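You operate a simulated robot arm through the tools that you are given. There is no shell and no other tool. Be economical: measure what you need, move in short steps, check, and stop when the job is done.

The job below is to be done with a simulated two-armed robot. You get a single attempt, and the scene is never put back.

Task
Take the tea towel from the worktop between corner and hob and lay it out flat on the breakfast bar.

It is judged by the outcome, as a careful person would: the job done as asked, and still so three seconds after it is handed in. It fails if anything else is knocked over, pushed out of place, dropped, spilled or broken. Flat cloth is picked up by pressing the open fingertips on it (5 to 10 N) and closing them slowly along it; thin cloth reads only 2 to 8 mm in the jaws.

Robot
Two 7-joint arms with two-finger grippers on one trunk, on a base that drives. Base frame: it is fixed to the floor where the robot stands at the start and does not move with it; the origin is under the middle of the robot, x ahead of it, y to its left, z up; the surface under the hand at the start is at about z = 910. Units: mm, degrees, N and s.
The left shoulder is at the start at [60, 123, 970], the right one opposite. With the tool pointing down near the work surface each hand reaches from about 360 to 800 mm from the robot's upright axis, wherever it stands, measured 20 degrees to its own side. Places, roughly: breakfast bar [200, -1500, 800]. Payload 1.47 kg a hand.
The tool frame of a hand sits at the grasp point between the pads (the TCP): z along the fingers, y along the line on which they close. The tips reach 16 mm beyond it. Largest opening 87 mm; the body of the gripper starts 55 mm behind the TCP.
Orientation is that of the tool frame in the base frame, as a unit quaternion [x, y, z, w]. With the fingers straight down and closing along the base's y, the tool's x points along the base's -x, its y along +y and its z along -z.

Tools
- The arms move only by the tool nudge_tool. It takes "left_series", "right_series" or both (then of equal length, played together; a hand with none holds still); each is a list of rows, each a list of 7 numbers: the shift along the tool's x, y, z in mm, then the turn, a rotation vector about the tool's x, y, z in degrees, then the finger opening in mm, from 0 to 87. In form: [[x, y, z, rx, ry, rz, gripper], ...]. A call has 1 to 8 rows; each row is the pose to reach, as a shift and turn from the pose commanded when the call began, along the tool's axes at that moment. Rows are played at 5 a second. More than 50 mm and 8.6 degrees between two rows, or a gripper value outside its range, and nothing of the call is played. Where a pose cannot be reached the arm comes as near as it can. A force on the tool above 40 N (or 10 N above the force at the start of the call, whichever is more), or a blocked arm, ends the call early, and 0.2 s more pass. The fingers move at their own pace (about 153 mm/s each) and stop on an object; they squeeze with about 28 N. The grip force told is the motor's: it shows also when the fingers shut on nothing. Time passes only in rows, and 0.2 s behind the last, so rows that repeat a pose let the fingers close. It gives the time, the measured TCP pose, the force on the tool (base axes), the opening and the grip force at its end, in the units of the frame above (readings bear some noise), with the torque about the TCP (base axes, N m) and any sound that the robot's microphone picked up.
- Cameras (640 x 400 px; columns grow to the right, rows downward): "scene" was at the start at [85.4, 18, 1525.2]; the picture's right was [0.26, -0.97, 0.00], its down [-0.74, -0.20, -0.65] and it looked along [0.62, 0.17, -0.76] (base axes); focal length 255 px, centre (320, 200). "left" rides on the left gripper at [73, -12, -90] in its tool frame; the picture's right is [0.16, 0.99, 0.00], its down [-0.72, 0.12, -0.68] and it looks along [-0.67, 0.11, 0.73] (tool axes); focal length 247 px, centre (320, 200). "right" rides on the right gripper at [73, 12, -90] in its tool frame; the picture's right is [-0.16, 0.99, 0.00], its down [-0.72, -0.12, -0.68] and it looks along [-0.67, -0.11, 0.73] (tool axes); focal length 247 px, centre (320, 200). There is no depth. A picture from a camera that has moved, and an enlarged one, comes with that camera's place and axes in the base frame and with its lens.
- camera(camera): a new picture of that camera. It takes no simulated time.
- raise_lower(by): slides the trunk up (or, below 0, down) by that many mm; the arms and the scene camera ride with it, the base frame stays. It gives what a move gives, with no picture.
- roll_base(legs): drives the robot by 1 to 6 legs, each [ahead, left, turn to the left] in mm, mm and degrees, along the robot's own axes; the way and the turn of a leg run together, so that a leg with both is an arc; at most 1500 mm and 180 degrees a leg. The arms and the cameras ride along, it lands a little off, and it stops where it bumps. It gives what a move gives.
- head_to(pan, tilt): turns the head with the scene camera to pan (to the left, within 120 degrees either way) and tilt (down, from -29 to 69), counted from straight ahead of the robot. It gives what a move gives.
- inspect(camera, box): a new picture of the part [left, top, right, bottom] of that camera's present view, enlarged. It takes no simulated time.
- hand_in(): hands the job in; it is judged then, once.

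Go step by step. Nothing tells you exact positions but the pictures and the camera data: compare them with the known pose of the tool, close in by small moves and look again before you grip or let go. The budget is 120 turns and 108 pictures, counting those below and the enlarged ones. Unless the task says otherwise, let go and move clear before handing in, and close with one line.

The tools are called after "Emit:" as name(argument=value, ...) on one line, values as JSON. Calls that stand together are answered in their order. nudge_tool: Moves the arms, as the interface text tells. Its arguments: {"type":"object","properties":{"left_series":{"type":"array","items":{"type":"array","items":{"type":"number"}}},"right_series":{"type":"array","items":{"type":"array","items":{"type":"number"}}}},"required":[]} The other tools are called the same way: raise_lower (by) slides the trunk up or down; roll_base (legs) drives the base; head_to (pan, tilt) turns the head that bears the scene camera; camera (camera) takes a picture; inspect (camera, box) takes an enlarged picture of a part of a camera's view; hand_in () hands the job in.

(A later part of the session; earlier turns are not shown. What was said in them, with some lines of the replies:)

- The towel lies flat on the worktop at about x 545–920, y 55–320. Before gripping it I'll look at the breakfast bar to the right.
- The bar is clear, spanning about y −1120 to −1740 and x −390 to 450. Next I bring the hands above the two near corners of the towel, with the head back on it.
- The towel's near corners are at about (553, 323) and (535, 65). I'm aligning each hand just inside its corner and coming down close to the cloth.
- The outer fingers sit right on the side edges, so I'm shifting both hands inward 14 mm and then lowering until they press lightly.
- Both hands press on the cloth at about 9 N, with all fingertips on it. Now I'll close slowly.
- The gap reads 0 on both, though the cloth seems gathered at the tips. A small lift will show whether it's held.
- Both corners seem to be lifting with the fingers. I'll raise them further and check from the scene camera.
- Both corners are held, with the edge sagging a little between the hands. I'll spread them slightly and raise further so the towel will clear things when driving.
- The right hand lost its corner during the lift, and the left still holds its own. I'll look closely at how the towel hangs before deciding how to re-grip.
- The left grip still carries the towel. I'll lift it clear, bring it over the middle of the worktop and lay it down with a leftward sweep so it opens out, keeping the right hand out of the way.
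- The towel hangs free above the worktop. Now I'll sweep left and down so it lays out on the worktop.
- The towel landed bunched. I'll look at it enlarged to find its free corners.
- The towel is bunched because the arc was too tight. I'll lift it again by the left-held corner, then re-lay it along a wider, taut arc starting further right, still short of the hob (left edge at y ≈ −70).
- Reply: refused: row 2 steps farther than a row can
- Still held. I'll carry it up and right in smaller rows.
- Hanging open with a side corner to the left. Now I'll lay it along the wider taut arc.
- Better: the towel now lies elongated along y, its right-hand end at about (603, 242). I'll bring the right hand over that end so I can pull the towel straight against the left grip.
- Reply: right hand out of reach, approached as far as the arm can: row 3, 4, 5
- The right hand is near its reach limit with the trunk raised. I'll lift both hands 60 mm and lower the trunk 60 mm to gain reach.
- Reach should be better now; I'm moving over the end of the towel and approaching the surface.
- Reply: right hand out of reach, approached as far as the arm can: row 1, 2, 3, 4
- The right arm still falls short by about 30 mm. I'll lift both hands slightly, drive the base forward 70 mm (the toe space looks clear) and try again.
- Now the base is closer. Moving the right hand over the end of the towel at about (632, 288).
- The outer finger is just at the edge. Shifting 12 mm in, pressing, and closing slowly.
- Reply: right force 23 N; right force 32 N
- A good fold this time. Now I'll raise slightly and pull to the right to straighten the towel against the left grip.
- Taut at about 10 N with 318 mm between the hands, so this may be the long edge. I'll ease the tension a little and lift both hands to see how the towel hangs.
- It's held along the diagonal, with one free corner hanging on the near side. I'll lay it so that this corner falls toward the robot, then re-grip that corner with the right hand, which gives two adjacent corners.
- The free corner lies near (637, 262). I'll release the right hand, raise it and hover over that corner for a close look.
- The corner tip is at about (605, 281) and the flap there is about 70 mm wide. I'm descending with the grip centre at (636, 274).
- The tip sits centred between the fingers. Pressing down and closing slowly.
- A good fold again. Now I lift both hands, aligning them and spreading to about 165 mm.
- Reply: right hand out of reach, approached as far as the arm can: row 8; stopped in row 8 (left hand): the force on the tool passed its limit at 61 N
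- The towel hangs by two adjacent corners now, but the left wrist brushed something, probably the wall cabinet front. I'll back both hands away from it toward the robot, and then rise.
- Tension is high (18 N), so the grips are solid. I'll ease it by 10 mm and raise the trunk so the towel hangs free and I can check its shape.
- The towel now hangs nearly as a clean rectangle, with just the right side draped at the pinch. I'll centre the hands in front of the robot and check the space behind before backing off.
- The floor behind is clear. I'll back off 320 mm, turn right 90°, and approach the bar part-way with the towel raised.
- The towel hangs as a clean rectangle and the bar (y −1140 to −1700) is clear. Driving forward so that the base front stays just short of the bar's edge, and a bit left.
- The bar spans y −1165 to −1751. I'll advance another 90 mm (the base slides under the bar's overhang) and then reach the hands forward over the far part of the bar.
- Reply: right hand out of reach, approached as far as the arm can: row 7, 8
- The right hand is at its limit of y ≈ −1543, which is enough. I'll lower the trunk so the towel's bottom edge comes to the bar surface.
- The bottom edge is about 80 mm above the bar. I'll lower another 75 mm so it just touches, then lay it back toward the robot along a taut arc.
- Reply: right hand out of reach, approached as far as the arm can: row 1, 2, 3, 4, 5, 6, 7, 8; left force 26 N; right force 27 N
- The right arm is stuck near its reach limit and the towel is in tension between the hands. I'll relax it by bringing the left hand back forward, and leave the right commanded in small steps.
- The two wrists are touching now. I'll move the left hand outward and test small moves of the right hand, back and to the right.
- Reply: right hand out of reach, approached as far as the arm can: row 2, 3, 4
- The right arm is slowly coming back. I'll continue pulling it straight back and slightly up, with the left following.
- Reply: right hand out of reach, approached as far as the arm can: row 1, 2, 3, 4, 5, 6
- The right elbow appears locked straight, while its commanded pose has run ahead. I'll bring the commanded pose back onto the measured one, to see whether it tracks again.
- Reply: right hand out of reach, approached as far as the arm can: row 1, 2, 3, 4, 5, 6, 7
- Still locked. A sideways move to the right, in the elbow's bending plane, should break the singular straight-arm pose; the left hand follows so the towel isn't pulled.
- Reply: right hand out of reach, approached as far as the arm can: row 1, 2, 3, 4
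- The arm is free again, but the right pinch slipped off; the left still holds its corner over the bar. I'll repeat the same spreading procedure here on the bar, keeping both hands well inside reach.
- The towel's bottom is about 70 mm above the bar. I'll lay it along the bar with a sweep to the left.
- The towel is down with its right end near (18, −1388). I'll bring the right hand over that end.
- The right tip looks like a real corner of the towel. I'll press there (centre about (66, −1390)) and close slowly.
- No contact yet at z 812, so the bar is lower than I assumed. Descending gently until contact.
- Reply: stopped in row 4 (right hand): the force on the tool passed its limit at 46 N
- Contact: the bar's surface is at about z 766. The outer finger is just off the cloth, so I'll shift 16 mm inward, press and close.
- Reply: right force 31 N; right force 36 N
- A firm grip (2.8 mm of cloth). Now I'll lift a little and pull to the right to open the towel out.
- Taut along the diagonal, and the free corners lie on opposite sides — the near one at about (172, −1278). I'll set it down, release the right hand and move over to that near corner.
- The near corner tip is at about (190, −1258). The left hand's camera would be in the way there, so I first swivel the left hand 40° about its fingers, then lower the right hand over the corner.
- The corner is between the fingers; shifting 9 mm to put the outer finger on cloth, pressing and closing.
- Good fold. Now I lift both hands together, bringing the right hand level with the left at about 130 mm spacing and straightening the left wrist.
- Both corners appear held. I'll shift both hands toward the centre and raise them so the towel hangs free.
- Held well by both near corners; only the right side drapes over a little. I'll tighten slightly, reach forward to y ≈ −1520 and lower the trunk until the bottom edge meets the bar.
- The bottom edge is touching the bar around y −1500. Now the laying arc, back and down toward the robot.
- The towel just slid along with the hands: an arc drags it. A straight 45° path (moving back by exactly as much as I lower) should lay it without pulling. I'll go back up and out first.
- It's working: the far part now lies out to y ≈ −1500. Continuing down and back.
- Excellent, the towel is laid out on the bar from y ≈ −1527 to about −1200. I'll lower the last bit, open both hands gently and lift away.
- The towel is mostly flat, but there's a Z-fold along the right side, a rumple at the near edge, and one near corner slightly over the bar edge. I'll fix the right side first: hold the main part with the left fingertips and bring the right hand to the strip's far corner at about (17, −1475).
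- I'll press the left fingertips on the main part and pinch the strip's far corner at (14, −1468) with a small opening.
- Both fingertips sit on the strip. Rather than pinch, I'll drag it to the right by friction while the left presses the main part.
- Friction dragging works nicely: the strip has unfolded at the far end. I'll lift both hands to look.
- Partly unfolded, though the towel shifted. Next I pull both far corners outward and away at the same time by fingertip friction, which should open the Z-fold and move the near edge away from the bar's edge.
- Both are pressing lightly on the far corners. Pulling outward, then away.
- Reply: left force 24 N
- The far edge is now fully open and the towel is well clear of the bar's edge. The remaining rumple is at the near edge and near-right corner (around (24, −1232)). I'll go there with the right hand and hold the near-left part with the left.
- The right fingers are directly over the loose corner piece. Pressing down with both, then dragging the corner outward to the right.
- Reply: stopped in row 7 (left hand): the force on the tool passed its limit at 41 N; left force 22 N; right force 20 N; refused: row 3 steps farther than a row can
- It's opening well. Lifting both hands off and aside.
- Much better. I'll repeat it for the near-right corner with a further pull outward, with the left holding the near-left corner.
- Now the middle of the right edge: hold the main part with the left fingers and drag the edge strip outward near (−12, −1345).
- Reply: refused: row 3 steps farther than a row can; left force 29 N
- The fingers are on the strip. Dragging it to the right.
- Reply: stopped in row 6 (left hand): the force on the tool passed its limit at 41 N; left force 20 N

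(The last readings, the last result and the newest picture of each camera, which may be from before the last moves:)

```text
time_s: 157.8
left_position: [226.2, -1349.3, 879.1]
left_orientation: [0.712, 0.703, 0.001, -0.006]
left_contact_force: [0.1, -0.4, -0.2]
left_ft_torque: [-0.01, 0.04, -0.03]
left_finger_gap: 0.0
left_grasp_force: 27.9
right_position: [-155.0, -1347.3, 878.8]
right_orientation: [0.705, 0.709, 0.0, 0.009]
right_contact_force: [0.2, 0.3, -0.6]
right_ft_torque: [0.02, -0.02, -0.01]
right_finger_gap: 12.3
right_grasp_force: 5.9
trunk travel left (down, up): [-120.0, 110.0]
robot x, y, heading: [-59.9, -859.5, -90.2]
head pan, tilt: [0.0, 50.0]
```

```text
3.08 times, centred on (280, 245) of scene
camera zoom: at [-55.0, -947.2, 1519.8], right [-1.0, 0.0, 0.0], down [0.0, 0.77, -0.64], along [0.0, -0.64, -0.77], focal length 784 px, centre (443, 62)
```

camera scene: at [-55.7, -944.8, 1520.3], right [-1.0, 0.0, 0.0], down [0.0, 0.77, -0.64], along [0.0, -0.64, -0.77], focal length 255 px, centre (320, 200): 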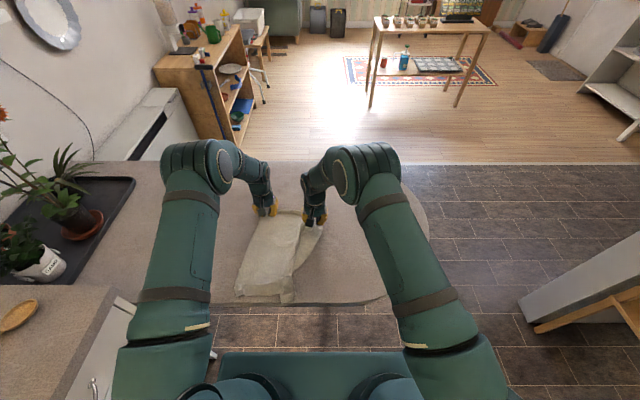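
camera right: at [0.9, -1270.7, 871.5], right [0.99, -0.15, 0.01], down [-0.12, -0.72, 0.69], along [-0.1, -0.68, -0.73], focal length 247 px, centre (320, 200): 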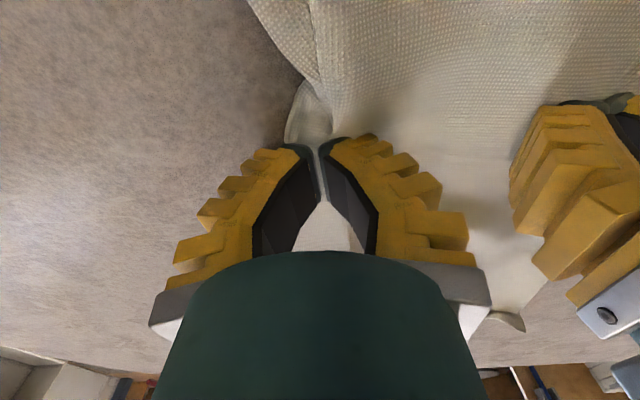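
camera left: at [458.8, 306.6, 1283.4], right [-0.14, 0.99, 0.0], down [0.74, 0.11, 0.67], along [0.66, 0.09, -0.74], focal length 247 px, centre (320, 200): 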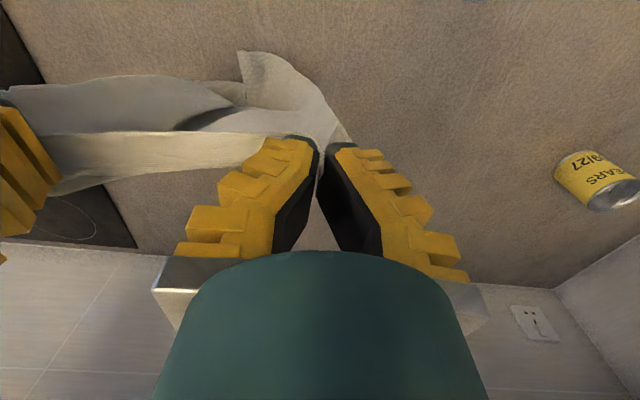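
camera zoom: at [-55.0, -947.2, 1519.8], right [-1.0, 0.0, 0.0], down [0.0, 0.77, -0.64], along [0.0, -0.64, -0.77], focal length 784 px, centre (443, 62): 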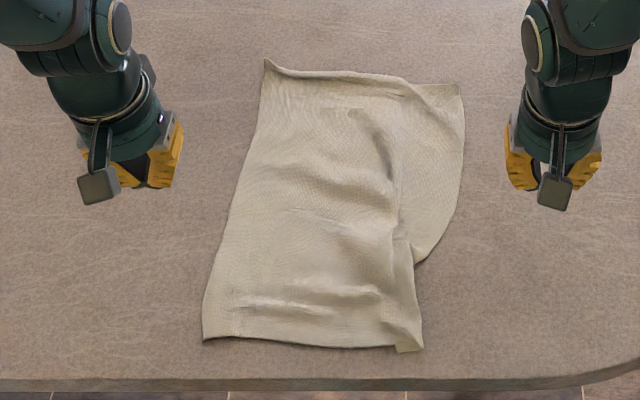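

Nearly there: the lower-right part still needs about 40 mm outward. Pressing more firmly near that corner and dragging it right.

Emit:
nudge_tool(left_series=[[20, -26, -5, 0, 0, 0, 0], [40, -53, 0, 0, 0, 0, 0], [60, -80, 12, 0, 0, 0, 0], [79, -106, 35, 0, 0, 0, 0], [79, -106, 70, 0, 0, 0, 0], [79, -106, 92, 0, 0, 0, 0], [79, -106, 97, 0, 0, 0, 0]], right_series=[[25, 36, -5, 0, 0, 0, 14], [51, 72, 0, 0, 0, 0, 14], [77, 108, 10, 0, 0, 0, 14], [100, 141, 30, 0, 0, 0, 14], [100, 141, 68, 0, 0, 0, 14], [100, 141, 92, 0, 0, 0, 14], [100, 141, 98, 0, 0, 0, 14]])

Emit:
nudge_tool(right_series=[[0, -7, 1, 0, 0, 0, 14], [1, -14, 1, 0, 0, 0, 14], [2, -21, 1, 0, 0, 0, 14], [3, -28, 1, 0, 0, 0, 14], [4, -35, 1, 0, 0, 0, 14], [5, -42, 1, 0, 0, 0, 14], [6, -48, 1, 0, 0, 0, 14]])

Emit:
nudge_tool(left_series=[[0, 0, -15, 0, 0, 0, 0], [0, 0, -50, 0, 0, 0, 0], [0, 30, -85, 0, 0, 0, 0], [0, 70, -100, 0, 0, 0, 0], [0, 115, -100, 0, 0, 0, 0]], right_series=[[0, 0, -15, 0, 0, 0, 14], [0, 0, -50, 0, 0, 0, 14], [0, -30, -85, 0, 0, 0, 14], [0, -70, -100, 0, 0, 0, 14], [0, -110, -100, 0, 0, 0, 14]])

Emit:
inspect(camera="scene", box=[200, 180, 360, 310])

```text
time_s: 159.4
left_position: [119.3, -1267.7, 783.6]
left_orientation: [0.712, 0.702, 0.0, -0.007]
left_contact_force: [-0.3, 0.2, 7.8]
left_ft_torque: [-0.01, 0.03, -0.02]
left_finger_gap: 0.0
left_grasp_force: 28.2
right_position: [-13.3, -1249.1, 781.9]
right_orientation: [0.706, 0.708, 0.002, 0.01]
right_contact_force: [-2.3, -0.6, 23.8]
right_ft_torque: [0.14, 0.15, 0.04]
right_finger_gap: 17.1
right_grasp_force: 8.2
trunk travel left (down, up): [-120.0, 110.0]
robot x, y, heading: [-53.1, -858.3, -90.2]
head pan, tilt: [0.0, 50.0]
```

```text
time_s: 160.5
left_position: [118.4, -1266.9, 782.6]
left_orientation: [0.713, 0.701, -0.001, -0.006]
left_contact_force: [-4.0, 1.1, 6.0]
left_ft_torque: [-0.03, 0.01, -0.02]
left_finger_gap: 0.3
left_grasp_force: 27.8
right_position: [-39.6, -1246.9, 783.1]
right_orientation: [0.704, 0.71, 0.001, 0.014]
right_contact_force: [3.0, 2.0, 23.8]
right_ft_torque: [0.12, -0.12, 0.0]
right_finger_gap: 0.0
right_grasp_force: 27.6
trunk travel left (down, up): [-120.0, 110.0]
robot x, y, heading: [-57.3, -860.1, -90.3]
head pan, tilt: [0.0, 50.0]
stopped in row 5 (right hand): the force on the tool passed its limit at 41 N (the readings are from after the stop); the commanded pose is now the measured one
```

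```text
time_s: 161.7
left_position: [236.2, -1270.8, 882.9]
left_orientation: [0.713, 0.701, 0.0, -0.008]
left_contact_force: [1.3, -0.4, 0.5]
left_ft_torque: [0.04, 0.01, -0.01]
left_finger_gap: 0.0
left_grasp_force: 27.8
right_position: [-150.9, -1245.3, 879.2]
right_orientation: [0.704, 0.71, 0.002, 0.012]
right_contact_force: [-0.8, 0.3, -0.3]
right_ft_torque: [-0.02, 0.0, 0.0]
right_finger_gap: 20.9
right_grasp_force: 4.5
trunk travel left (down, up): [-120.0, 110.0]
robot x, y, heading: [-55.4, -855.8, -90.3]
head pan, tilt: [0.0, 50.0]
```

```text
3.08 times, centred on (280, 245) of scene
camera zoom: at [-54.9, -947.2, 1519.8], right [-1.0, 0.0, 0.0], down [0.0, 0.77, -0.64], along [0.0, -0.64, -0.77], focal length 784 px, centre (443, 62)
```

zoom: 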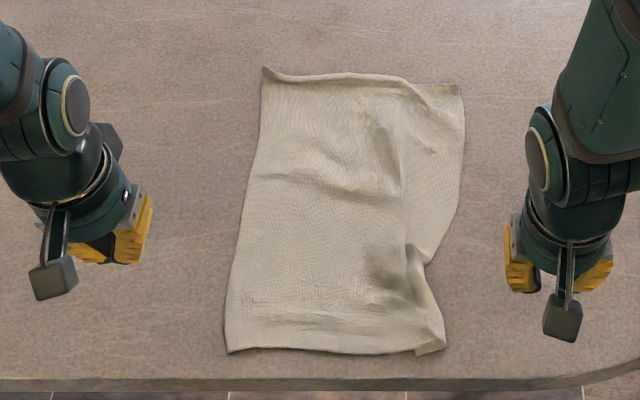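

Better again, with one small pucker left on the right. A simultaneous outward pull on both near corners should flatten it.

Emit:
nudge_tool(left_series=[[10, -34, 0, 0, 0, 0, 10], [20, -68, 15, 0, 0, 0, 10], [31, -103, 40, 0, 0, 0, 10], [31, -103, 75, 0, 0, 0, 10], [31, -103, 96, 0, 0, 0, 10], [31, -103, 100, 0, 0, 0, 10]], right_series=[[2, 38, 0, 0, 0, 0, 10], [4, 77, 15, 0, 0, 0, 10], [6, 114, 40, 0, 0, 0, 10], [6, 114, 72, 0, 0, 0, 10], [6, 114, 92, 0, 0, 0, 10], [6, 114, 96, 0, 0, 0, 10]])

Emit:
nudge_tool(left_series=[[0, 5, 0, 0, 0, 0, 10], [0, 10, 0, 0, 0, 0, 10], [0, 15, 0, 0, 0, 0, 10], [0, 20, 0, 0, 0, 0, 10], [0, 25, 0, 0, 0, 0, 10], [0, 29, 0, 0, 0, 0, 10]], right_series=[[0, -5, 0, 0, 0, 0, 10], [0, -10, 0, 0, 0, 0, 10], [0, -15, 0, 0, 0, 0, 10], [0, -20, 0, 0, 0, 0, 10], [0, -25, 0, 0, 0, 0, 10], [0, -29, 0, 0, 0, 0, 10]])

Emit:
nudge_tool(left_series=[[0, 0, -15, 0, 0, 0, 10], [0, 0, -50, 0, 0, 0, 10], [0, 30, -85, 0, 0, 0, 10], [0, 70, -100, 0, 0, 0, 10], [0, 100, -100, 0, 0, 0, 10]], right_series=[[0, 0, -15, 0, 0, 0, 10], [0, 0, -50, 0, 0, 0, 10], [0, -30, -85, 0, 0, 0, 10], [0, -70, -100, 0, 0, 0, 10], [0, -100, -100, 0, 0, 0, 10]])

Emit:
inspect(camera="scene", box=[200, 180, 360, 310])

```text
time_s: 163.1
left_position: [131.9, -1235.7, 783.5]
left_orientation: [0.712, 0.702, 0.0, -0.007]
left_contact_force: [0.3, -0.6, 0.6]
left_ft_torque: [0.03, 0.01, 0.01]
left_finger_gap: 11.9
left_grasp_force: 7.4
right_position: [-37.4, -1241.0, 784.7]
right_orientation: [0.704, 0.71, 0.002, 0.012]
right_contact_force: [0.8, -0.1, -0.6]
right_ft_torque: [0.0, 0.0, 0.0]
right_finger_gap: 14.1
right_grasp_force: 5.3
trunk travel left (down, up): [-120.0, 110.0]
robot x, y, heading: [-55.0, -858.7, -89.9]
head pan, tilt: [0.0, 50.0]
```

```text
time_s: 164.5
left_position: [161.9, -1236.1, 781.8]
left_orientation: [0.712, 0.702, -0.001, -0.006]
left_contact_force: [1.1, 0.1, 23.7]
left_ft_torque: [-0.07, 0.01, 0.09]
left_finger_gap: 12.8
left_grasp_force: 7.7
right_position: [-66.1, -1241.1, 784.7]
right_orientation: [0.704, 0.71, 0.002, 0.012]
right_contact_force: [0.0, -0.3, -0.5]
right_ft_torque: [0.0, 0.04, 0.01]
right_finger_gap: 17.1
right_grasp_force: 4.9
trunk travel left (down, up): [-120.0, 110.0]
robot x, y, heading: [-53.6, -858.4, -90.1]
head pan, tilt: [0.0, 50.0]
```

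```text
time_s: 165.7
left_position: [262.8, -1238.9, 880.7]
left_orientation: [0.712, 0.702, 0.0, -0.006]
left_contact_force: [0.9, 0.4, -0.1]
left_ft_torque: [0.0, -0.02, 0.0]
left_finger_gap: 16.6
left_grasp_force: 5.0
right_position: [-168.0, -1239.7, 882.5]
right_orientation: [0.704, 0.71, 0.001, 0.013]
right_contact_force: [-0.4, 0.0, 0.6]
right_ft_torque: [0.0, 0.0, 0.01]
right_finger_gap: 17.2
right_grasp_force: 5.1
trunk travel left (down, up): [-120.0, 110.0]
robot x, y, heading: [-54.3, -859.3, -90.0]
head pan, tilt: [0.0, 50.0]
```

```text
3.08 times, centred on (280, 245) of scene
camera zoom: at [-55.1, -947.3, 1519.8], right [-1.0, 0.0, 0.0], down [0.0, 0.77, -0.64], along [0.0, -0.64, -0.77], focal length 784 px, centre (443, 62)
```

zoom: 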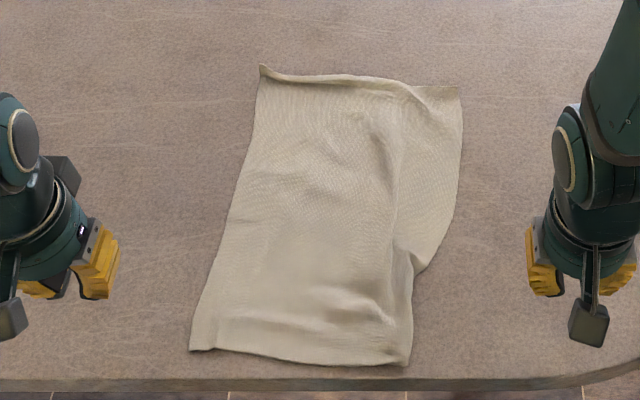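

The left corner moved out well but the right hand wasn't pressing. Repeating with the right hand pressing properly while the left holds.

Emit:
nudge_tool(left_series=[[0, -33, 0, 0, 0, 0, 10], [0, -66, 15, 0, 0, 0, 10], [0, -98, 40, 0, 0, 0, 10], [0, -98, 75, 0, 0, 0, 10], [0, -98, 95, 0, 0, 0, 10], [0, -98, 100, 0, 0, 0, 10]], right_series=[[0, 45, 0, 0, 0, 0, 14], [0, 90, 10, 0, 0, 0, 14], [0, 132, 30, 0, 0, 0, 14], [0, 163, 65, 0, 0, 0, 14], [0, 163, 92, 0, 0, 0, 14], [0, 163, 101, 0, 0, 0, 14]])

Emit:
nudge_tool(left_series=[[0, 0, 1, 0, 0, 0, 10], [0, 0, 1, 0, 0, 0, 10], [0, 0, 1, 0, 0, 0, 10], [0, 0, 1, 0, 0, 0, 10], [0, 0, 1, 0, 0, 0, 10], [0, 0, 1, 0, 0, 0, 10], [0, 0, 1, 0, 0, 0, 10]], right_series=[[-1, -8, 1, 0, 0, 0, 14], [-2, -16, 1, 0, 0, 0, 14], [-3, -24, 1, 0, 0, 0, 14], [-4, -32, 1, 0, 0, 0, 14], [-5, -40, 1, 0, 0, 0, 14], [-6, -48, 1, 0, 0, 0, 14], [-7, -54, 1, 0, 0, 0, 14]])

Emit:
nudge_tool(left_series=[[0, 0, -15, 0, 0, 0, 10], [0, 0, -50, 0, 0, 0, 10], [0, 30, -85, 0, 0, 0, 10], [0, 70, -100, 0, 0, 0, 10], [0, 100, -100, 0, 0, 0, 10]], right_series=[[0, 0, -15, 0, 0, 0, 14], [0, 0, -50, 0, 0, 0, 14], [0, -30, -85, 0, 0, 0, 14], [0, -70, -100, 0, 0, 0, 14], [0, -100, -100, 0, 0, 0, 14]])

Emit:
inspect(camera="scene", box=[200, 180, 360, 310])

```text
time_s: 167.1
left_position: [164.3, -1238.0, 781.6]
left_orientation: [0.713, 0.701, -0.001, -0.005]
left_contact_force: [-0.1, 0.1, 12.3]
left_ft_torque: [0.0, 0.08, 0.04]
left_finger_gap: 13.0
left_grasp_force: 7.5
right_position: [-2.7, -1239.6, 783.2]
right_orientation: [0.704, 0.71, 0.001, 0.013]
right_contact_force: [1.0, -0.3, 7.1]
right_ft_torque: [0.0, 0.1, -0.02]
right_finger_gap: 17.7
right_grasp_force: 3.8
trunk travel left (down, up): [-120.0, 110.0]
robot x, y, heading: [-57.3, -860.3, -90.1]
head pan, tilt: [0.0, 50.0]
```

```text
time_s: 168.7
left_position: [162.8, -1235.9, 780.9]
left_orientation: [0.712, 0.702, 0.0, -0.007]
left_contact_force: [-7.7, -0.4, 23.9]
left_ft_torque: [-0.11, 0.19, -0.1]
left_finger_gap: 12.9
left_grasp_force: 0.1
right_position: [-57.1, -1245.7, 783.1]
right_orientation: [0.705, 0.709, 0.0, 0.013]
right_contact_force: [6.8, 1.1, 25.0]
right_ft_torque: [0.08, -0.52, 0.0]
right_finger_gap: 25.5
right_grasp_force: 9.4
trunk travel left (down, up): [-120.0, 110.0]
robot x, y, heading: [-53.8, -857.7, -90.1]
head pan, tilt: [0.0, 50.0]
```

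```text
time_s: 169.9
left_position: [263.5, -1242.3, 876.5]
left_orientation: [0.713, 0.701, 0.0, -0.007]
left_contact_force: [-0.2, 0.4, -0.4]
left_ft_torque: [-0.03, -0.02, 0.01]
left_finger_gap: 17.0
left_grasp_force: 5.4
right_position: [-156.0, -1249.0, 878.7]
right_orientation: [0.704, 0.71, 0.001, 0.011]
right_contact_force: [-0.4, -0.2, 0.7]
right_ft_torque: [0.0, -0.04, 0.0]
right_finger_gap: 20.8
right_grasp_force: 4.6
trunk travel left (down, up): [-120.0, 110.0]
robot x, y, heading: [-60.6, -858.3, -90.1]
head pan, tilt: [0.0, 50.0]
```

```text
3.08 times, centred on (280, 245) of scene
camera zoom: at [-55.1, -947.3, 1519.8], right [-1.0, 0.0, 0.0], down [0.0, 0.77, -0.64], along [0.0, -0.64, -0.77], focal length 784 px, centre (443, 62)
```

zoom: 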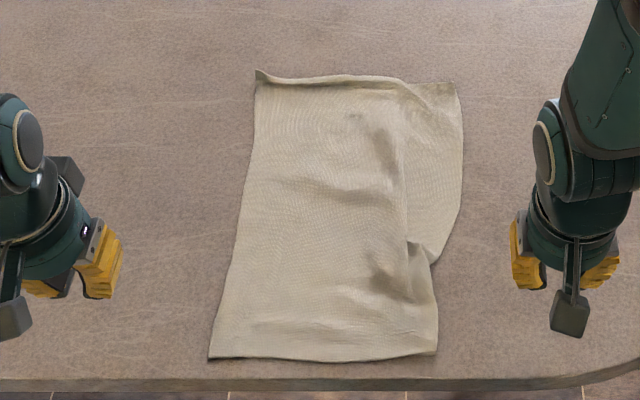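

The near edge is now clean and the towel lies within the bar. One last small tuck on the right edge at about (−33, −1312) to pull out.

Emit:
nudge_tool(left_series=[[-20, -38, 0, 0, 0, 0, 10], [-42, -76, 10, 0, 0, 0, 10], [-65, -114, 25, 0, 0, 0, 10], [-88, -150, 45, 0, 0, 0, 10], [-88, -153, 75, 0, 0, 0, 10], [-88, -153, 91, 0, 0, 0, 10], [-88, -153, 96, 0, 0, 0, 10]], right_series=[[-15, 32, 0, 0, 0, 0, 10], [-31, 64, 10, 0, 0, 0, 10], [-47, 96, 25, 0, 0, 0, 10], [-63, 126, 45, 0, 0, 0, 10], [-63, 126, 75, 0, 0, 0, 10], [-63, 126, 92, 0, 0, 0, 10], [-63, 126, 98, 0, 0, 0, 10]])

Emit:
nudge_tool(right_series=[[0, -6, 0, 0, 0, 0, 10], [0, -12, 0, 0, 0, 0, 10], [0, -18, 0, 0, 0, 0, 10], [0, -24, 0, 0, 0, 0, 10], [0, -30, 0, 0, 0, 0, 10], [0, -36, 0, 0, 0, 0, 10]])

Emit:
nudge_tool(left_series=[[0, 0, -15, 0, 0, 0, 10], [0, 0, -50, 0, 0, 0, 10], [0, 30, -85, 0, 0, 0, 10], [0, 70, -100, 0, 0, 0, 10], [0, 110, -100, 0, 0, 0, 10]], right_series=[[0, 0, -15, 0, 0, 0, 10], [0, 0, -50, 0, 0, 0, 10], [0, -30, -85, 0, 0, 0, 10], [0, -70, -100, 0, 0, 0, 10], [0, -110, -100, 0, 0, 0, 10]])

Emit:
inspect(camera="scene", box=[200, 180, 360, 310])

```text
time_s: 171.5
left_position: [109.7, -1327.1, 786.2]
left_orientation: [0.712, 0.702, 0.0, -0.007]
left_contact_force: [0.3, 0.6, 0.3]
left_ft_torque: [0.03, 0.01, 0.0]
left_finger_gap: 11.5
left_grasp_force: 7.4
right_position: [-29.9, -1311.1, 784.0]
right_orientation: [0.704, 0.71, 0.001, 0.011]
right_contact_force: [-0.9, 0.5, 0.0]
right_ft_torque: [-0.02, -0.01, 0.01]
right_finger_gap: 14.2
right_grasp_force: 4.3
trunk travel left (down, up): [-120.0, 110.0]
robot x, y, heading: [-56.3, -859.1, -90.1]
head pan, tilt: [0.0, 50.0]
```

```text
time_s: 172.9
left_position: [108.9, -1326.6, 785.0]
left_orientation: [0.712, 0.702, 0.001, -0.006]
left_contact_force: [-0.2, -1.0, -1.1]
left_ft_torque: [0.02, 0.02, 0.03]
left_finger_gap: 16.9
left_grasp_force: 5.1
right_position: [-65.8, -1310.3, 784.2]
right_orientation: [0.705, 0.709, 0.001, 0.012]
right_contact_force: [0.3, 0.2, 0.6]
right_ft_torque: [-0.01, -0.02, -0.03]
right_finger_gap: 16.8
right_grasp_force: 5.2
trunk travel left (down, up): [-120.0, 110.0]
robot x, y, heading: [-55.9, -858.2, -89.9]
head pan, tilt: [0.0, 50.0]
```

```text
time_s: 174.1
left_position: [222.4, -1325.6, 884.4]
left_orientation: [0.713, 0.701, 0.0, -0.008]
left_contact_force: [0.3, 0.3, 0.1]
left_ft_torque: [0.0, -0.03, 0.0]
left_finger_gap: 16.7
left_grasp_force: 5.3
right_position: [-177.1, -1310.9, 882.9]
right_orientation: [0.704, 0.71, 0.001, 0.012]
right_contact_force: [0.0, -0.8, -0.7]
right_ft_torque: [-0.01, 0.01, 0.01]
right_finger_gap: 16.8
right_grasp_force: 5.3
trunk travel left (down, up): [-120.0, 110.0]
robot x, y, heading: [-58.5, -855.1, -90.1]
head pan, tilt: [0.0, 50.0]
```

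```text
3.08 times, centred on (280, 245) of scene
camera zoom: at [-55.1, -947.4, 1519.8], right [-1.0, 0.0, 0.0], down [0.0, 0.77, -0.64], along [0.0, -0.64, -0.77], focal length 784 px, centre (443, 62)
```

zoom: 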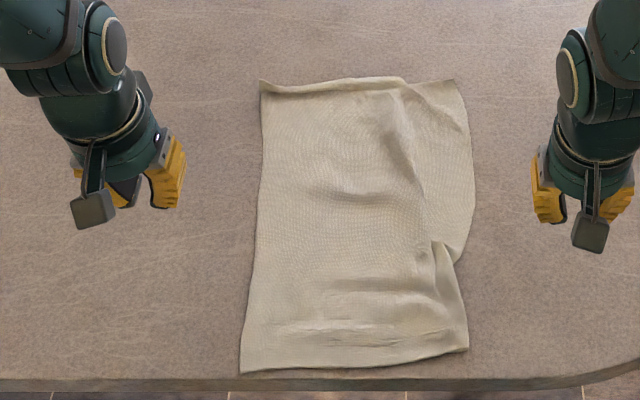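

The tuck is excess length along the right edge, so I need to pull the near-right corner toward the robot while holding the middle with the left fingers pressed properly.

Emit:
nudge_tool(left_series=[[-15, -42, 0, 0, 0, 0, 0], [-30, -84, 5, 0, 0, 0, 0], [-45, -126, 15, 0, 0, 0, 0], [-60, -168, 30, 0, 0, 0, 0], [-74, -202, 50, 0, 0, 0, 0], [-74, -202, 82, 0, 0, 0, 0], [-74, -202, 98, 0, 0, 0, 0], [-74, -202, 104, 0, 0, 0, 0]], right_series=[[18, 29, 0, 0, 0, 0, 10], [36, 58, 10, 0, 0, 0, 10], [55, 87, 20, 0, 0, 0, 10], [73, 115, 35, 0, 0, 0, 10], [73, 115, 60, 0, 0, 0, 10], [73, 115, 85, 0, 0, 0, 10], [73, 115, 97, 0, 0, 0, 10], [73, 115, 103, 0, 0, 0, 10]])

Emit:
nudge_tool(right_series=[[4, -2, 1, 0, 0, 0, 10], [8, -4, 1, 0, 0, 0, 10], [12, -6, 1, 0, 0, 0, 10], [16, -8, 1, 0, 0, 0, 10], [20, -10, 1, 0, 0, 0, 10], [23, -10, 1, 0, 0, 0, 10]])

Emit:
nudge_tool(left_series=[[0, 0, -15, 0, 0, 0, 0], [0, 0, -50, 0, 0, 0, 0], [0, 30, -85, 0, 0, 0, 0], [0, 75, -100, 0, 0, 0, 0], [0, 120, -100, 0, 0, 0, 0], [0, 165, -100, 0, 0, 0, 0], [0, 210, -100, 0, 0, 0, 0]], right_series=[[0, 0, -15, 0, 0, 0, 10], [0, 0, -50, 0, 0, 0, 10], [0, -30, -85, 0, 0, 0, 10], [0, -70, -100, 0, 0, 0, 10], [0, -110, -100, 0, 0, 0, 10], [0, -110, -100, 0, 0, 0, 10], [0, -110, -100, 0, 0, 0, 10]])

Emit:
inspect(camera="scene", box=[200, 180, 360, 310])

```text
time_s: 175.9
left_position: [16.4, -1398.3, 782.3]
left_orientation: [0.713, 0.701, -0.001, -0.006]
left_contact_force: [1.1, 0.8, 19.5]
left_ft_torque: [-0.03, -0.01, 0.02]
left_finger_gap: 0.0
left_grasp_force: 28.3
right_position: [-61.5, -1237.5, 784.2]
right_orientation: [0.705, 0.709, 0.001, 0.013]
right_contact_force: [-0.1, -0.8, 11.0]
right_ft_torque: [0.1, 0.02, 0.01]
right_finger_gap: 14.3
right_grasp_force: 2.2
trunk travel left (down, up): [-120.0, 110.0]
robot x, y, heading: [-55.7, -860.5, -90.1]
head pan, tilt: [0.0, 50.0]
```

```text
time_s: 177.1
left_position: [15.6, -1397.4, 782.7]
left_orientation: [0.713, 0.701, -0.003, -0.006]
left_contact_force: [0.8, 2.8, 14.1]
left_ft_torque: [-0.02, -0.03, 0.0]
left_finger_gap: 0.0
left_grasp_force: 28.1
right_position: [-71.7, -1221.6, 781.5]
right_orientation: [0.705, 0.709, -0.001, 0.017]
right_contact_force: [-2.9, -0.6, 27.7]
right_ft_torque: [0.07, 0.04, 0.0]
right_finger_gap: 0.0
right_grasp_force: 27.7
trunk travel left (down, up): [-120.0, 110.0]
robot x, y, heading: [-56.5, -855.0, -89.9]
head pan, tilt: [0.0, 50.0]
stopped in row 5 (right hand): the force on the tool passed its limit at 44 N (the readings are from after the stop); the commanded pose is now the measured one
```

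```text
time_s: 178.7
left_position: [228.2, -1400.4, 876.5]
left_orientation: [0.712, 0.702, 0.0, -0.006]
left_contact_force: [0.2, 0.4, -0.1]
left_ft_torque: [0.02, 0.03, 0.0]
left_finger_gap: 0.0
left_grasp_force: 27.6
right_position: [-182.8, -1221.9, 877.8]
right_orientation: [0.705, 0.709, 0.0, 0.015]
right_contact_force: [-0.4, -0.1, -0.8]
right_ft_torque: [0.0, 0.01, 0.01]
right_finger_gap: 16.8
right_grasp_force: 4.8
trunk travel left (down, up): [-120.0, 110.0]
robot x, y, heading: [-54.0, -859.9, -90.3]
head pan, tilt: [0.0, 50.0]
```

```text
3.08 times, centred on (280, 245) of scene
camera zoom: at [-54.4, -947.4, 1519.8], right [-1.0, 0.0, 0.0], down [0.0, 0.77, -0.64], along [0.0, -0.64, -0.77], focal length 784 px, centre (443, 62)
```

zoom: 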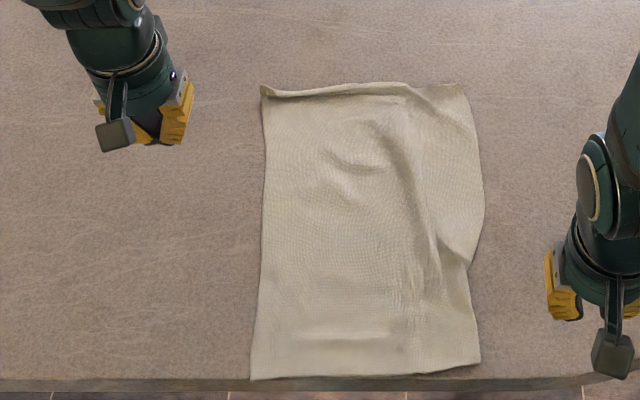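

The pucker is gone and the towel lies flat, but its near edge is close to the bar's edge. I'll pull both far corners about 40 mm away to bring it safely onto the bar.

Emit:
nudge_tool(left_series=[[-15, -12, 0, 0, 0, 0, 10], [-30, -24, 0, 0, 0, 0, 10], [-45, -36, 0, 0, 0, 0, 10], [-60, -48, 0, 0, 0, 0, 10], [-75, -60, 0, 0, 0, 0, 10], [-90, -70, 10, 0, 0, 0, 10], [-105, -80, 30, 0, 0, 0, 10]], right_series=[[-40, 0, 0, 0, 0, 0, 10], [-80, 10, 0, 0, 0, 0, 10], [-120, 30, 0, 0, 0, 0, 10], [-160, 55, 0, 0, 0, 0, 10], [-200, 80, 0, 0, 0, 0, 10], [-242, 105, 10, 0, 0, 0, 10], [-283, 128, 30, 0, 0, 0, 10]])

Emit:
nudge_tool(left_series=[[0, 0, 35, 0, 0, 0, 10], [0, 0, 60, 0, 0, 0, 10], [0, 0, 67, 0, 0, 0, 10], [-8, 1, 68, 0, 0, 0, 10], [-16, 2, 68, 0, 0, 0, 10], [-24, 3, 68, 0, 0, 0, 10], [-32, 4, 68, 0, 0, 0, 10], [-40, 5, 68, 0, 0, 0, 10]], right_series=[[0, 0, 35, 0, 0, 0, 10], [0, 0, 60, 0, 0, 0, 10], [0, 0, 68, 0, 0, 0, 10], [-8, -1, 69, 0, 0, 0, 10], [-16, -2, 69, 0, 0, 0, 10], [-24, -3, 69, 0, 0, 0, 10], [-32, -4, 69, 0, 0, 0, 10], [-40, -5, 69, 0, 0, 0, 10]])

Emit:
nudge_tool(left_series=[[0, 0, -15, 0, 0, 0, 10], [0, 0, -50, 0, 0, 0, 10], [0, 30, -85, 0, 0, 0, 10], [0, 75, -100, 0, 0, 0, 10], [0, 120, -100, 0, 0, 0, 10]], right_series=[[0, 0, -15, 0, 0, 0, 10], [0, 0, -50, 0, 0, 0, 10], [0, -30, -85, 0, 0, 0, 10], [0, -75, -100, 0, 0, 0, 10], [0, -120, -100, 0, 0, 0, 10]])

Emit:
inspect(camera="scene", box=[200, 180, 360, 310])

```text
refused: row 7 steps farther than a row can; nothing moved
```

```text
time_s: 180.5
left_position: [230.2, -1442.6, 808.9]
left_orientation: [0.713, 0.702, -0.001, -0.007]
left_contact_force: [0.6, -0.1, 0.5]
left_ft_torque: [0.01, 0.01, -0.02]
left_finger_gap: 16.7
left_grasp_force: 5.4
right_position: [-184.0, -1263.1, 809.7]
right_orientation: [0.704, 0.71, 0.0, 0.015]
right_contact_force: [0.1, 0.1, -0.5]
right_ft_torque: [0.01, 0.02, -0.01]
right_finger_gap: 16.8
right_grasp_force: 5.4
trunk travel left (down, up): [-120.0, 110.0]
robot x, y, heading: [-57.7, -857.9, -89.8]
head pan, tilt: [0.0, 50.0]
```

```text
time_s: 181.7
left_position: [352.4, -1444.6, 908.8]
left_orientation: [0.712, 0.702, 0.0, -0.007]
left_contact_force: [0.3, -0.2, 0.8]
left_ft_torque: [0.02, 0.0, -0.01]
left_finger_gap: 17.1
left_grasp_force: 5.2
right_position: [-304.9, -1260.4, 907.1]
right_orientation: [0.703, 0.711, 0.0, 0.015]
right_contact_force: [0.5, -0.3, 0.8]
right_ft_torque: [-0.02, -0.04, 0.02]
right_finger_gap: 17.0
right_grasp_force: 5.3
trunk travel left (down, up): [-120.0, 110.0]
robot x, y, heading: [-53.7, -859.4, -90.2]
head pan, tilt: [0.0, 50.0]
```

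```text
3.08 times, centred on (280, 245) of scene
camera zoom: at [-55.2, -947.5, 1519.8], right [-1.0, 0.0, 0.0], down [0.0, 0.77, -0.64], along [0.0, -0.64, -0.77], focal length 784 px, centre (443, 62)
```

zoom: 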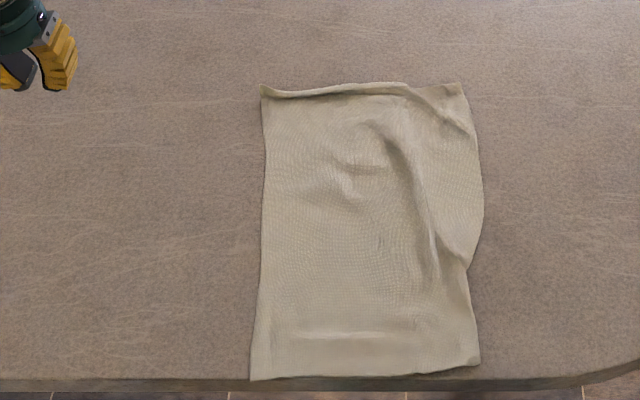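

That call was refused midway, with nothing touched. Repeating the approach with smaller steps.

Emit:
nudge_tool(left_series=[[-7, -25, 0, 0, 0, 0, 10], [-15, -51, 5, 0, 0, 0, 10], [-22, -77, 15, 0, 0, 0, 10], [-30, -102, 27, 0, 0, 0, 10], [-38, -128, 42, 0, 0, 0, 10], [-45, -153, 59, 0, 0, 0, 10], [-53, -179, 76, 0, 0, 0, 10], [-60, -204, 93, 0, 0, 0, 10]], right_series=[[-30, 31, 0, 0, 0, 0, 10], [-61, 62, 5, 0, 0, 0, 10], [-92, 94, 15, 0, 0, 0, 10], [-122, 125, 27, 0, 0, 0, 10], [-153, 156, 42, 0, 0, 0, 10], [-184, 188, 59, 0, 0, 0, 10], [-214, 219, 76, 0, 0, 0, 10], [-245, 250, 92, 0, 0, 0, 10]])

Emit:
nudge_tool(left_series=[[0, 0, 20, 0, 0, 0, 10], [0, 0, 31, 0, 0, 0, 10], [0, 0, 35, 0, 0, 0, 10], [-8, 1, 36, 0, 0, 0, 10], [-16, 2, 36, 0, 0, 0, 10], [-24, 3, 36, 0, 0, 0, 10], [-32, 4, 36, 0, 0, 0, 10], [-40, 5, 36, 0, 0, 0, 10]], right_series=[[0, 0, 20, 0, 0, 0, 10], [0, 0, 31, 0, 0, 0, 10], [0, 0, 35, 0, 0, 0, 10], [-8, -1, 36, 0, 0, 0, 10], [-16, -2, 36, 0, 0, 0, 10], [-24, -3, 36, 0, 0, 0, 10], [-32, -4, 36, 0, 0, 0, 10], [-40, -5, 36, 0, 0, 0, 10]])

```text
time_s: 183.5
left_position: [145.0, -1502.7, 814.5]
left_orientation: [0.712, 0.702, 0.0, -0.007]
left_contact_force: [-0.2, -0.7, 0.6]
left_ft_torque: [0.01, -0.01, -0.06]
left_finger_gap: 16.9
left_grasp_force: 5.1
right_position: [-53.7, -1508.6, 825.5]
right_orientation: [0.705, 0.709, 0.001, 0.015]
right_contact_force: [0.6, 0.7, 0.5]
right_ft_torque: [0.0, 0.0, -0.02]
right_finger_gap: 17.1
right_grasp_force: 5.6
trunk travel left (down, up): [-120.0, 110.0]
robot x, y, heading: [-55.3, -857.0, -90.1]
head pan, tilt: [0.0, 50.0]
```

```text
time_s: 185.3
left_position: [150.9, -1541.5, 780.9]
left_orientation: [0.713, 0.701, -0.001, -0.005]
left_contact_force: [-1.4, 0.5, 16.8]
left_ft_torque: [-0.17, 0.32, 0.0]
left_finger_gap: 12.7
left_grasp_force: 7.7
right_position: [-56.8, -1546.7, 791.5]
right_orientation: [0.705, 0.709, 0.0, 0.015]
right_contact_force: [-0.6, 0.1, 0.1]
right_ft_torque: [0.0, 0.01, -0.02]
right_finger_gap: 14.0
right_grasp_force: 4.9
trunk travel left (down, up): [-120.0, 110.0]
robot x, y, heading: [-56.9, -858.7, -90.1]
head pan, tilt: [0.0, 50.0]
```

The left side moved but the right hand was a few mm short of contact. I'll bring the right back, press, and make the same pull.

Emit:
nudge_tool(right_series=[[20, 0, -12, 0, 0, 0, 10], [42, 0, -8, 0, 0, 0, 10], [42, 0, 6, 0, 0, 0, 10], [42, 0, 11, 0, 0, 0, 10]])

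Emit:
nudge_tool(right_series=[[-8, -1, 1, 0, 0, 0, 10], [-16, -2, 1, 0, 0, 0, 10], [-24, -3, 2, 0, 0, 0, 10], [-32, -4, 2, 0, 0, 0, 10], [-40, -5, 2, 0, 0, 0, 10]])

Emit:
nudge_tool(left_series=[[0, 0, -15, 0, 0, 0, 10], [0, 0, -50, 0, 0, 0, 10], [0, 30, -85, 0, 0, 0, 10], [0, 75, -100, 0, 0, 0, 10], [0, 120, -100, 0, 0, 0, 10]], right_series=[[0, 0, -15, 0, 0, 0, 10], [0, 0, -50, 0, 0, 0, 10], [0, -30, -85, 0, 0, 0, 10], [0, -75, -100, 0, 0, 0, 10], [0, -120, -100, 0, 0, 0, 10]])

Emit:
inspect(camera="scene", box=[200, 180, 360, 310])

```text
time_s: 186.3
left_position: [150.3, -1537.7, 781.7]
left_orientation: [0.713, 0.702, 0.0, -0.007]
left_contact_force: [-0.9, -0.7, 15.5]
left_ft_torque: [-0.15, 0.31, -0.02]
left_finger_gap: 12.3
left_grasp_force: 8.0
right_position: [-57.2, -1503.6, 781.1]
right_orientation: [0.704, 0.71, -0.002, 0.018]
right_contact_force: [-2.2, 1.0, 18.8]
right_ft_torque: [0.21, 0.24, 0.03]
right_finger_gap: 12.7
right_grasp_force: 8.0
trunk travel left (down, up): [-120.0, 110.0]
robot x, y, heading: [-52.0, -860.1, -90.1]
head pan, tilt: [0.0, 50.0]
```

```text
time_s: 186.9
left_position: [151.3, -1540.6, 783.6]
left_orientation: [0.713, 0.701, -0.001, -0.006]
left_contact_force: [-0.6, 1.1, 9.0]
left_ft_torque: [0.0, 0.02, 0.01]
left_finger_gap: 0.0
left_grasp_force: 27.4
right_position: [-57.4, -1521.5, 782.6]
right_orientation: [0.705, 0.709, -0.001, 0.017]
right_contact_force: [1.7, 1.1, 15.1]
right_ft_torque: [0.21, 0.04, 0.01]
right_finger_gap: 0.3
right_grasp_force: 27.5
trunk travel left (down, up): [-120.0, 110.0]
robot x, y, heading: [-59.3, -859.4, -90.3]
head pan, tilt: [0.0, 50.0]
stopped in row 3 (right hand): the force on the tool passed its limit at 44 N (the readings are from after the stop); the commanded pose is now the measured one
```

```text
time_s: 188.1
left_position: [272.3, -1544.7, 877.5]
left_orientation: [0.712, 0.702, 0.0, -0.008]
left_contact_force: [0.0, 0.0, 0.4]
left_ft_torque: [0.02, -0.03, 0.01]
left_finger_gap: 16.6
left_grasp_force: 4.5
right_position: [-178.5, -1521.1, 875.9]
right_orientation: [0.704, 0.71, 0.001, 0.014]
right_contact_force: [-0.3, 0.2, 0.0]
right_ft_torque: [0.0, 0.0, 0.05]
right_finger_gap: 17.2
right_grasp_force: 5.1
trunk travel left (down, up): [-120.0, 110.0]
robot x, y, heading: [-55.4, -855.8, -90.3]
head pan, tilt: [0.0, 50.0]
```

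```text
3.08 times, centred on (280, 245) of scene
camera zoom: at [-55.2, -947.3, 1519.8], right [-1.0, 0.0, 0.0], down [0.0, 0.77, -0.64], along [0.0, -0.64, -0.77], focal length 784 px, centre (443, 62)
```

zoom: 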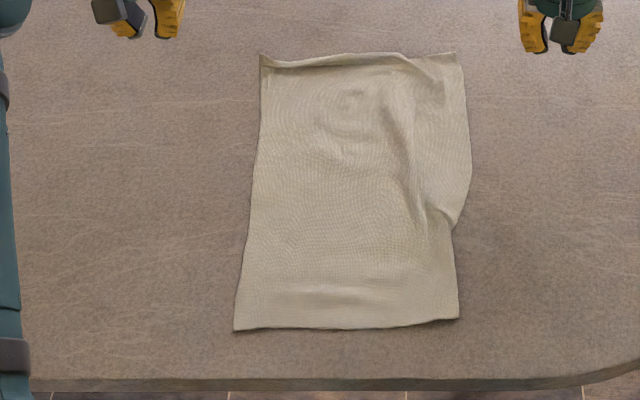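

Now the towel lies well inside the bar with only a slight pucker on the right edge. One last pull of the near-right corner toward the robot, as worked before.

Emit:
nudge_tool(left_series=[[16, -31, 0, 0, 0, 0, 0], [31, -63, 0, 0, 0, 0, 0], [47, -94, 5, 0, 0, 0, 0], [62, -126, 15, 0, 0, 0, 0], [78, -157, 28, 0, 0, 0, 0], [94, -189, 42, 0, 0, 0, 0], [110, -220, 56, 0, 0, 0, 0], [125, -252, 70, 0, 0, 0, 0]], right_series=[[32, 0, 0, 0, 0, 0, 10], [64, 10, 0, 0, 0, 0, 10], [96, 25, 5, 0, 0, 0, 10], [128, 45, 15, 0, 0, 0, 10], [160, 65, 28, 0, 0, 0, 10], [192, 85, 42, 0, 0, 0, 10], [223, 105, 56, 0, 0, 0, 10], [253, 125, 70, 0, 0, 0, 10]])

Emit:
nudge_tool(left_series=[[0, 0, 15, 0, 0, 0, 0], [0, 0, 24, 0, 0, 0, 0], [0, 0, 27, 0, 0, 0, 0]], right_series=[[0, 0, 14, 0, 0, 0, 10], [0, 0, 22, 0, 0, 0, 10], [0, 0, 26, 0, 0, 0, 10]])

```text
time_s: 189.9
left_position: [21.7, -1413.6, 810.1]
left_orientation: [0.711, 0.703, 0.001, -0.006]
left_contact_force: [0.2, -0.1, 0.1]
left_ft_torque: [-0.02, -0.01, -0.02]
left_finger_gap: 0.0
left_grasp_force: 28.6
right_position: [-57.2, -1267.3, 806.2]
right_orientation: [0.705, 0.709, 0.0, 0.014]
right_contact_force: [-0.8, 0.1, -0.3]
right_ft_torque: [0.05, -0.02, 0.01]
right_finger_gap: 16.8
right_grasp_force: 5.0
trunk travel left (down, up): [-120.0, 110.0]
robot x, y, heading: [-57.0, -855.0, -90.4]
head pan, tilt: [0.0, 50.0]
```

```text
time_s: 190.9
left_position: [19.3, -1413.6, 784.9]
left_orientation: [0.713, 0.701, -0.001, -0.006]
left_contact_force: [0.2, -0.8, 0.4]
left_ft_torque: [0.0, -0.03, 0.02]
left_finger_gap: 0.1
left_grasp_force: 27.9
right_position: [-54.9, -1270.0, 782.1]
right_orientation: [0.705, 0.709, 0.0, 0.017]
right_contact_force: [-1.3, 1.4, 28.1]
right_ft_torque: [0.21, 0.04, 0.03]
right_finger_gap: 1.0
right_grasp_force: 28.2
trunk travel left (down, up): [-120.0, 110.0]
robot x, y, heading: [-60.1, -856.5, -90.4]
head pan, tilt: [0.0, 50.0]
stopped in row 3 (right hand): the force on the tool passed its limit at 42 N (the readings are from after the stop); the commanded pose is now the measured one
```

Emit:
nudge_tool(left_series=[[0, 0, 3, 0, 0, 0, 0], [0, 0, 4, 0, 0, 0, 0], [0, 0, 4, 0, 0, 0, 0], [0, 0, 4, 0, 0, 0, 0], [0, 0, 4, 0, 0, 0, 0], [0, 0, 4, 0, 0, 0, 0], [0, 0, 4, 0, 0, 0, 0]], right_series=[[0, 0, -1, 0, 0, 0, 10], [0, 0, -1, 0, 0, 0, 10], [5, -2, -1, 0, 0, 0, 10], [10, -4, -1, 0, 0, 0, 10], [15, -6, -1, 0, 0, 0, 10], [20, -8, -1, 0, 0, 0, 10], [24, -8, -1, 0, 0, 0, 10]])

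Emit:
nudge_tool(left_series=[[0, 0, -15, 0, 0, 0, 0], [0, 0, -50, 0, 0, 0, 0], [0, 30, -85, 0, 0, 0, 0], [0, 75, -100, 0, 0, 0, 0], [0, 120, -100, 0, 0, 0, 0], [0, 165, -100, 0, 0, 0, 0], [0, 210, -100, 0, 0, 0, 0]], right_series=[[0, 0, -15, 0, 0, 0, 20], [0, 0, -50, 0, 0, 0, 20], [0, -30, -85, 0, 0, 0, 20], [0, -70, -100, 0, 0, 0, 20], [0, -110, -100, 0, 0, 0, 20], [0, -150, -100, 0, 0, 0, 20], [0, -190, -100, 0, 0, 0, 20]])

Emit:
inspect(camera="scene", box=[200, 180, 360, 310])

```text
time_s: 192.5
left_position: [19.6, -1413.4, 782.5]
left_orientation: [0.713, 0.702, -0.001, -0.007]
left_contact_force: [-0.1, 1.9, 10.9]
left_ft_torque: [0.0, -0.01, 0.01]
left_finger_gap: 0.0
left_grasp_force: 27.9
right_position: [-61.9, -1249.7, 781.4]
right_orientation: [0.705, 0.709, -0.003, 0.023]
right_contact_force: [0.0, -1.4, 23.8]
right_ft_torque: [0.15, 0.01, 0.0]
right_finger_gap: 0.0
right_grasp_force: 28.3
trunk travel left (down, up): [-120.0, 110.0]
robot x, y, heading: [-57.9, -861.5, -90.1]
head pan, tilt: [0.0, 50.0]
stopped in row 7 (right hand): the force on the tool passed its limit at 46 N (the readings are from after the stop); the commanded pose is now the measured one
```

```text
time_s: 194.1
left_position: [231.2, -1419.9, 878.3]
left_orientation: [0.712, 0.702, -0.001, -0.006]
left_contact_force: [0.5, -1.0, -0.1]
left_ft_torque: [-0.01, 0.02, -0.01]
left_finger_gap: 0.2
left_grasp_force: 28.5
right_position: [-256.0, -1245.3, 875.6]
right_orientation: [0.705, 0.709, -0.002, 0.02]
right_contact_force: [-0.3, 0.3, -0.1]
right_ft_torque: [0.03, 0.0, 0.0]
right_finger_gap: 26.4
right_grasp_force: 4.9
trunk travel left (down, up): [-120.0, 110.0]
robot x, y, heading: [-53.8, -858.5, -90.1]
head pan, tilt: [0.0, 50.0]
```

```text
3.08 times, centred on (280, 245) of scene
camera zoom: at [-55.1, -947.3, 1519.8], right [-1.0, 0.0, 0.0], down [0.0, 0.77, -0.64], along [0.0, -0.64, -0.77], focal length 784 px, centre (443, 62)
```

zoom: 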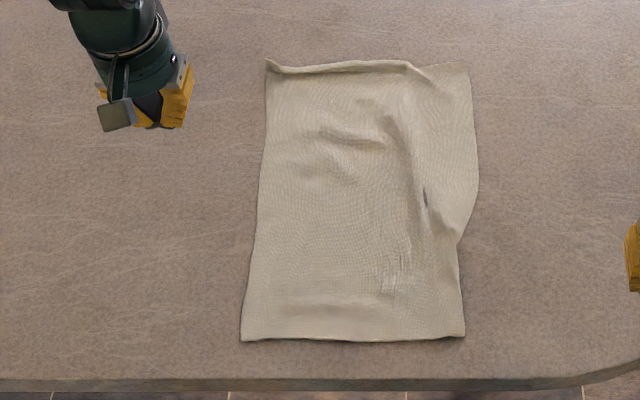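

The towel lies flat and full-size on the bar, clear of the edges with only slight wrinkles. I'll raise the hands well clear and take a final look.

Emit:
nudge_tool(left_series=[[15, 20, -35, 0, 0, 0, 30], [30, 40, -70, 0, 0, 0, 30], [45, 60, -105, 0, 0, 0, 30], [60, 80, -140, 0, 0, 0, 30]], right_series=[[0, -15, -35, 0, 0, 0, 30], [0, -30, -70, 0, 0, 0, 30], [0, -45, -105, 0, 0, 0, 30], [0, -60, -140, 0, 0, 0, 30]])

Emit:
camera(camera="scene")

```text
time_s: 195.1
left_position: [313.6, -1361.9, 1018.3]
left_orientation: [0.713, 0.701, -0.001, -0.007]
left_contact_force: [1.1, -0.3, -0.3]
left_ft_torque: [0.0, 0.02, -0.01]
left_finger_gap: 36.0
left_grasp_force: 3.5
right_position: [-318.3, -1239.8, 1013.3]
right_orientation: [0.705, 0.709, -0.002, 0.02]
right_contact_force: [-1.4, 0.8, 0.4]
right_ft_torque: [-0.03, -0.02, 0.0]
right_finger_gap: 36.0
right_grasp_force: 4.8
trunk travel left (down, up): [-120.0, 110.0]
robot x, y, heading: [-58.3, -861.6, -90.1]
head pan, tilt: [0.0, 50.0]
```

```text
2 pictures are left
camera scene: at [-55.6, -945.8, 1520.0], right [-1.0, 0.0, 0.0], down [0.0, 0.77, -0.64], along [0.0, -0.64, -0.77], focal length 255 px, centre (320, 200)
```

scene: 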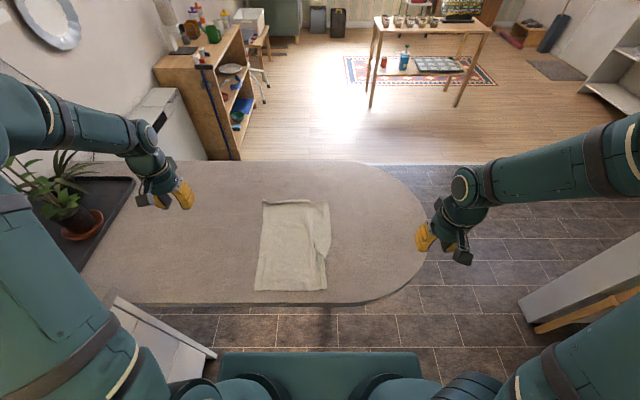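

The towel is spread out on the breakfast bar, the hands are clear, and the plants and everything else are in place; handing in.

Emit:
hand_in()

```text
The job is handed in.
```

The tea towel is laid out on the breakfast bar, inside its edges, with a slight pucker on the right edge and a few faint wrinkles; nothing I could see was knocked over or moved, though the left wrist bumped something, probably the wall cabinet, while lifting the towel.
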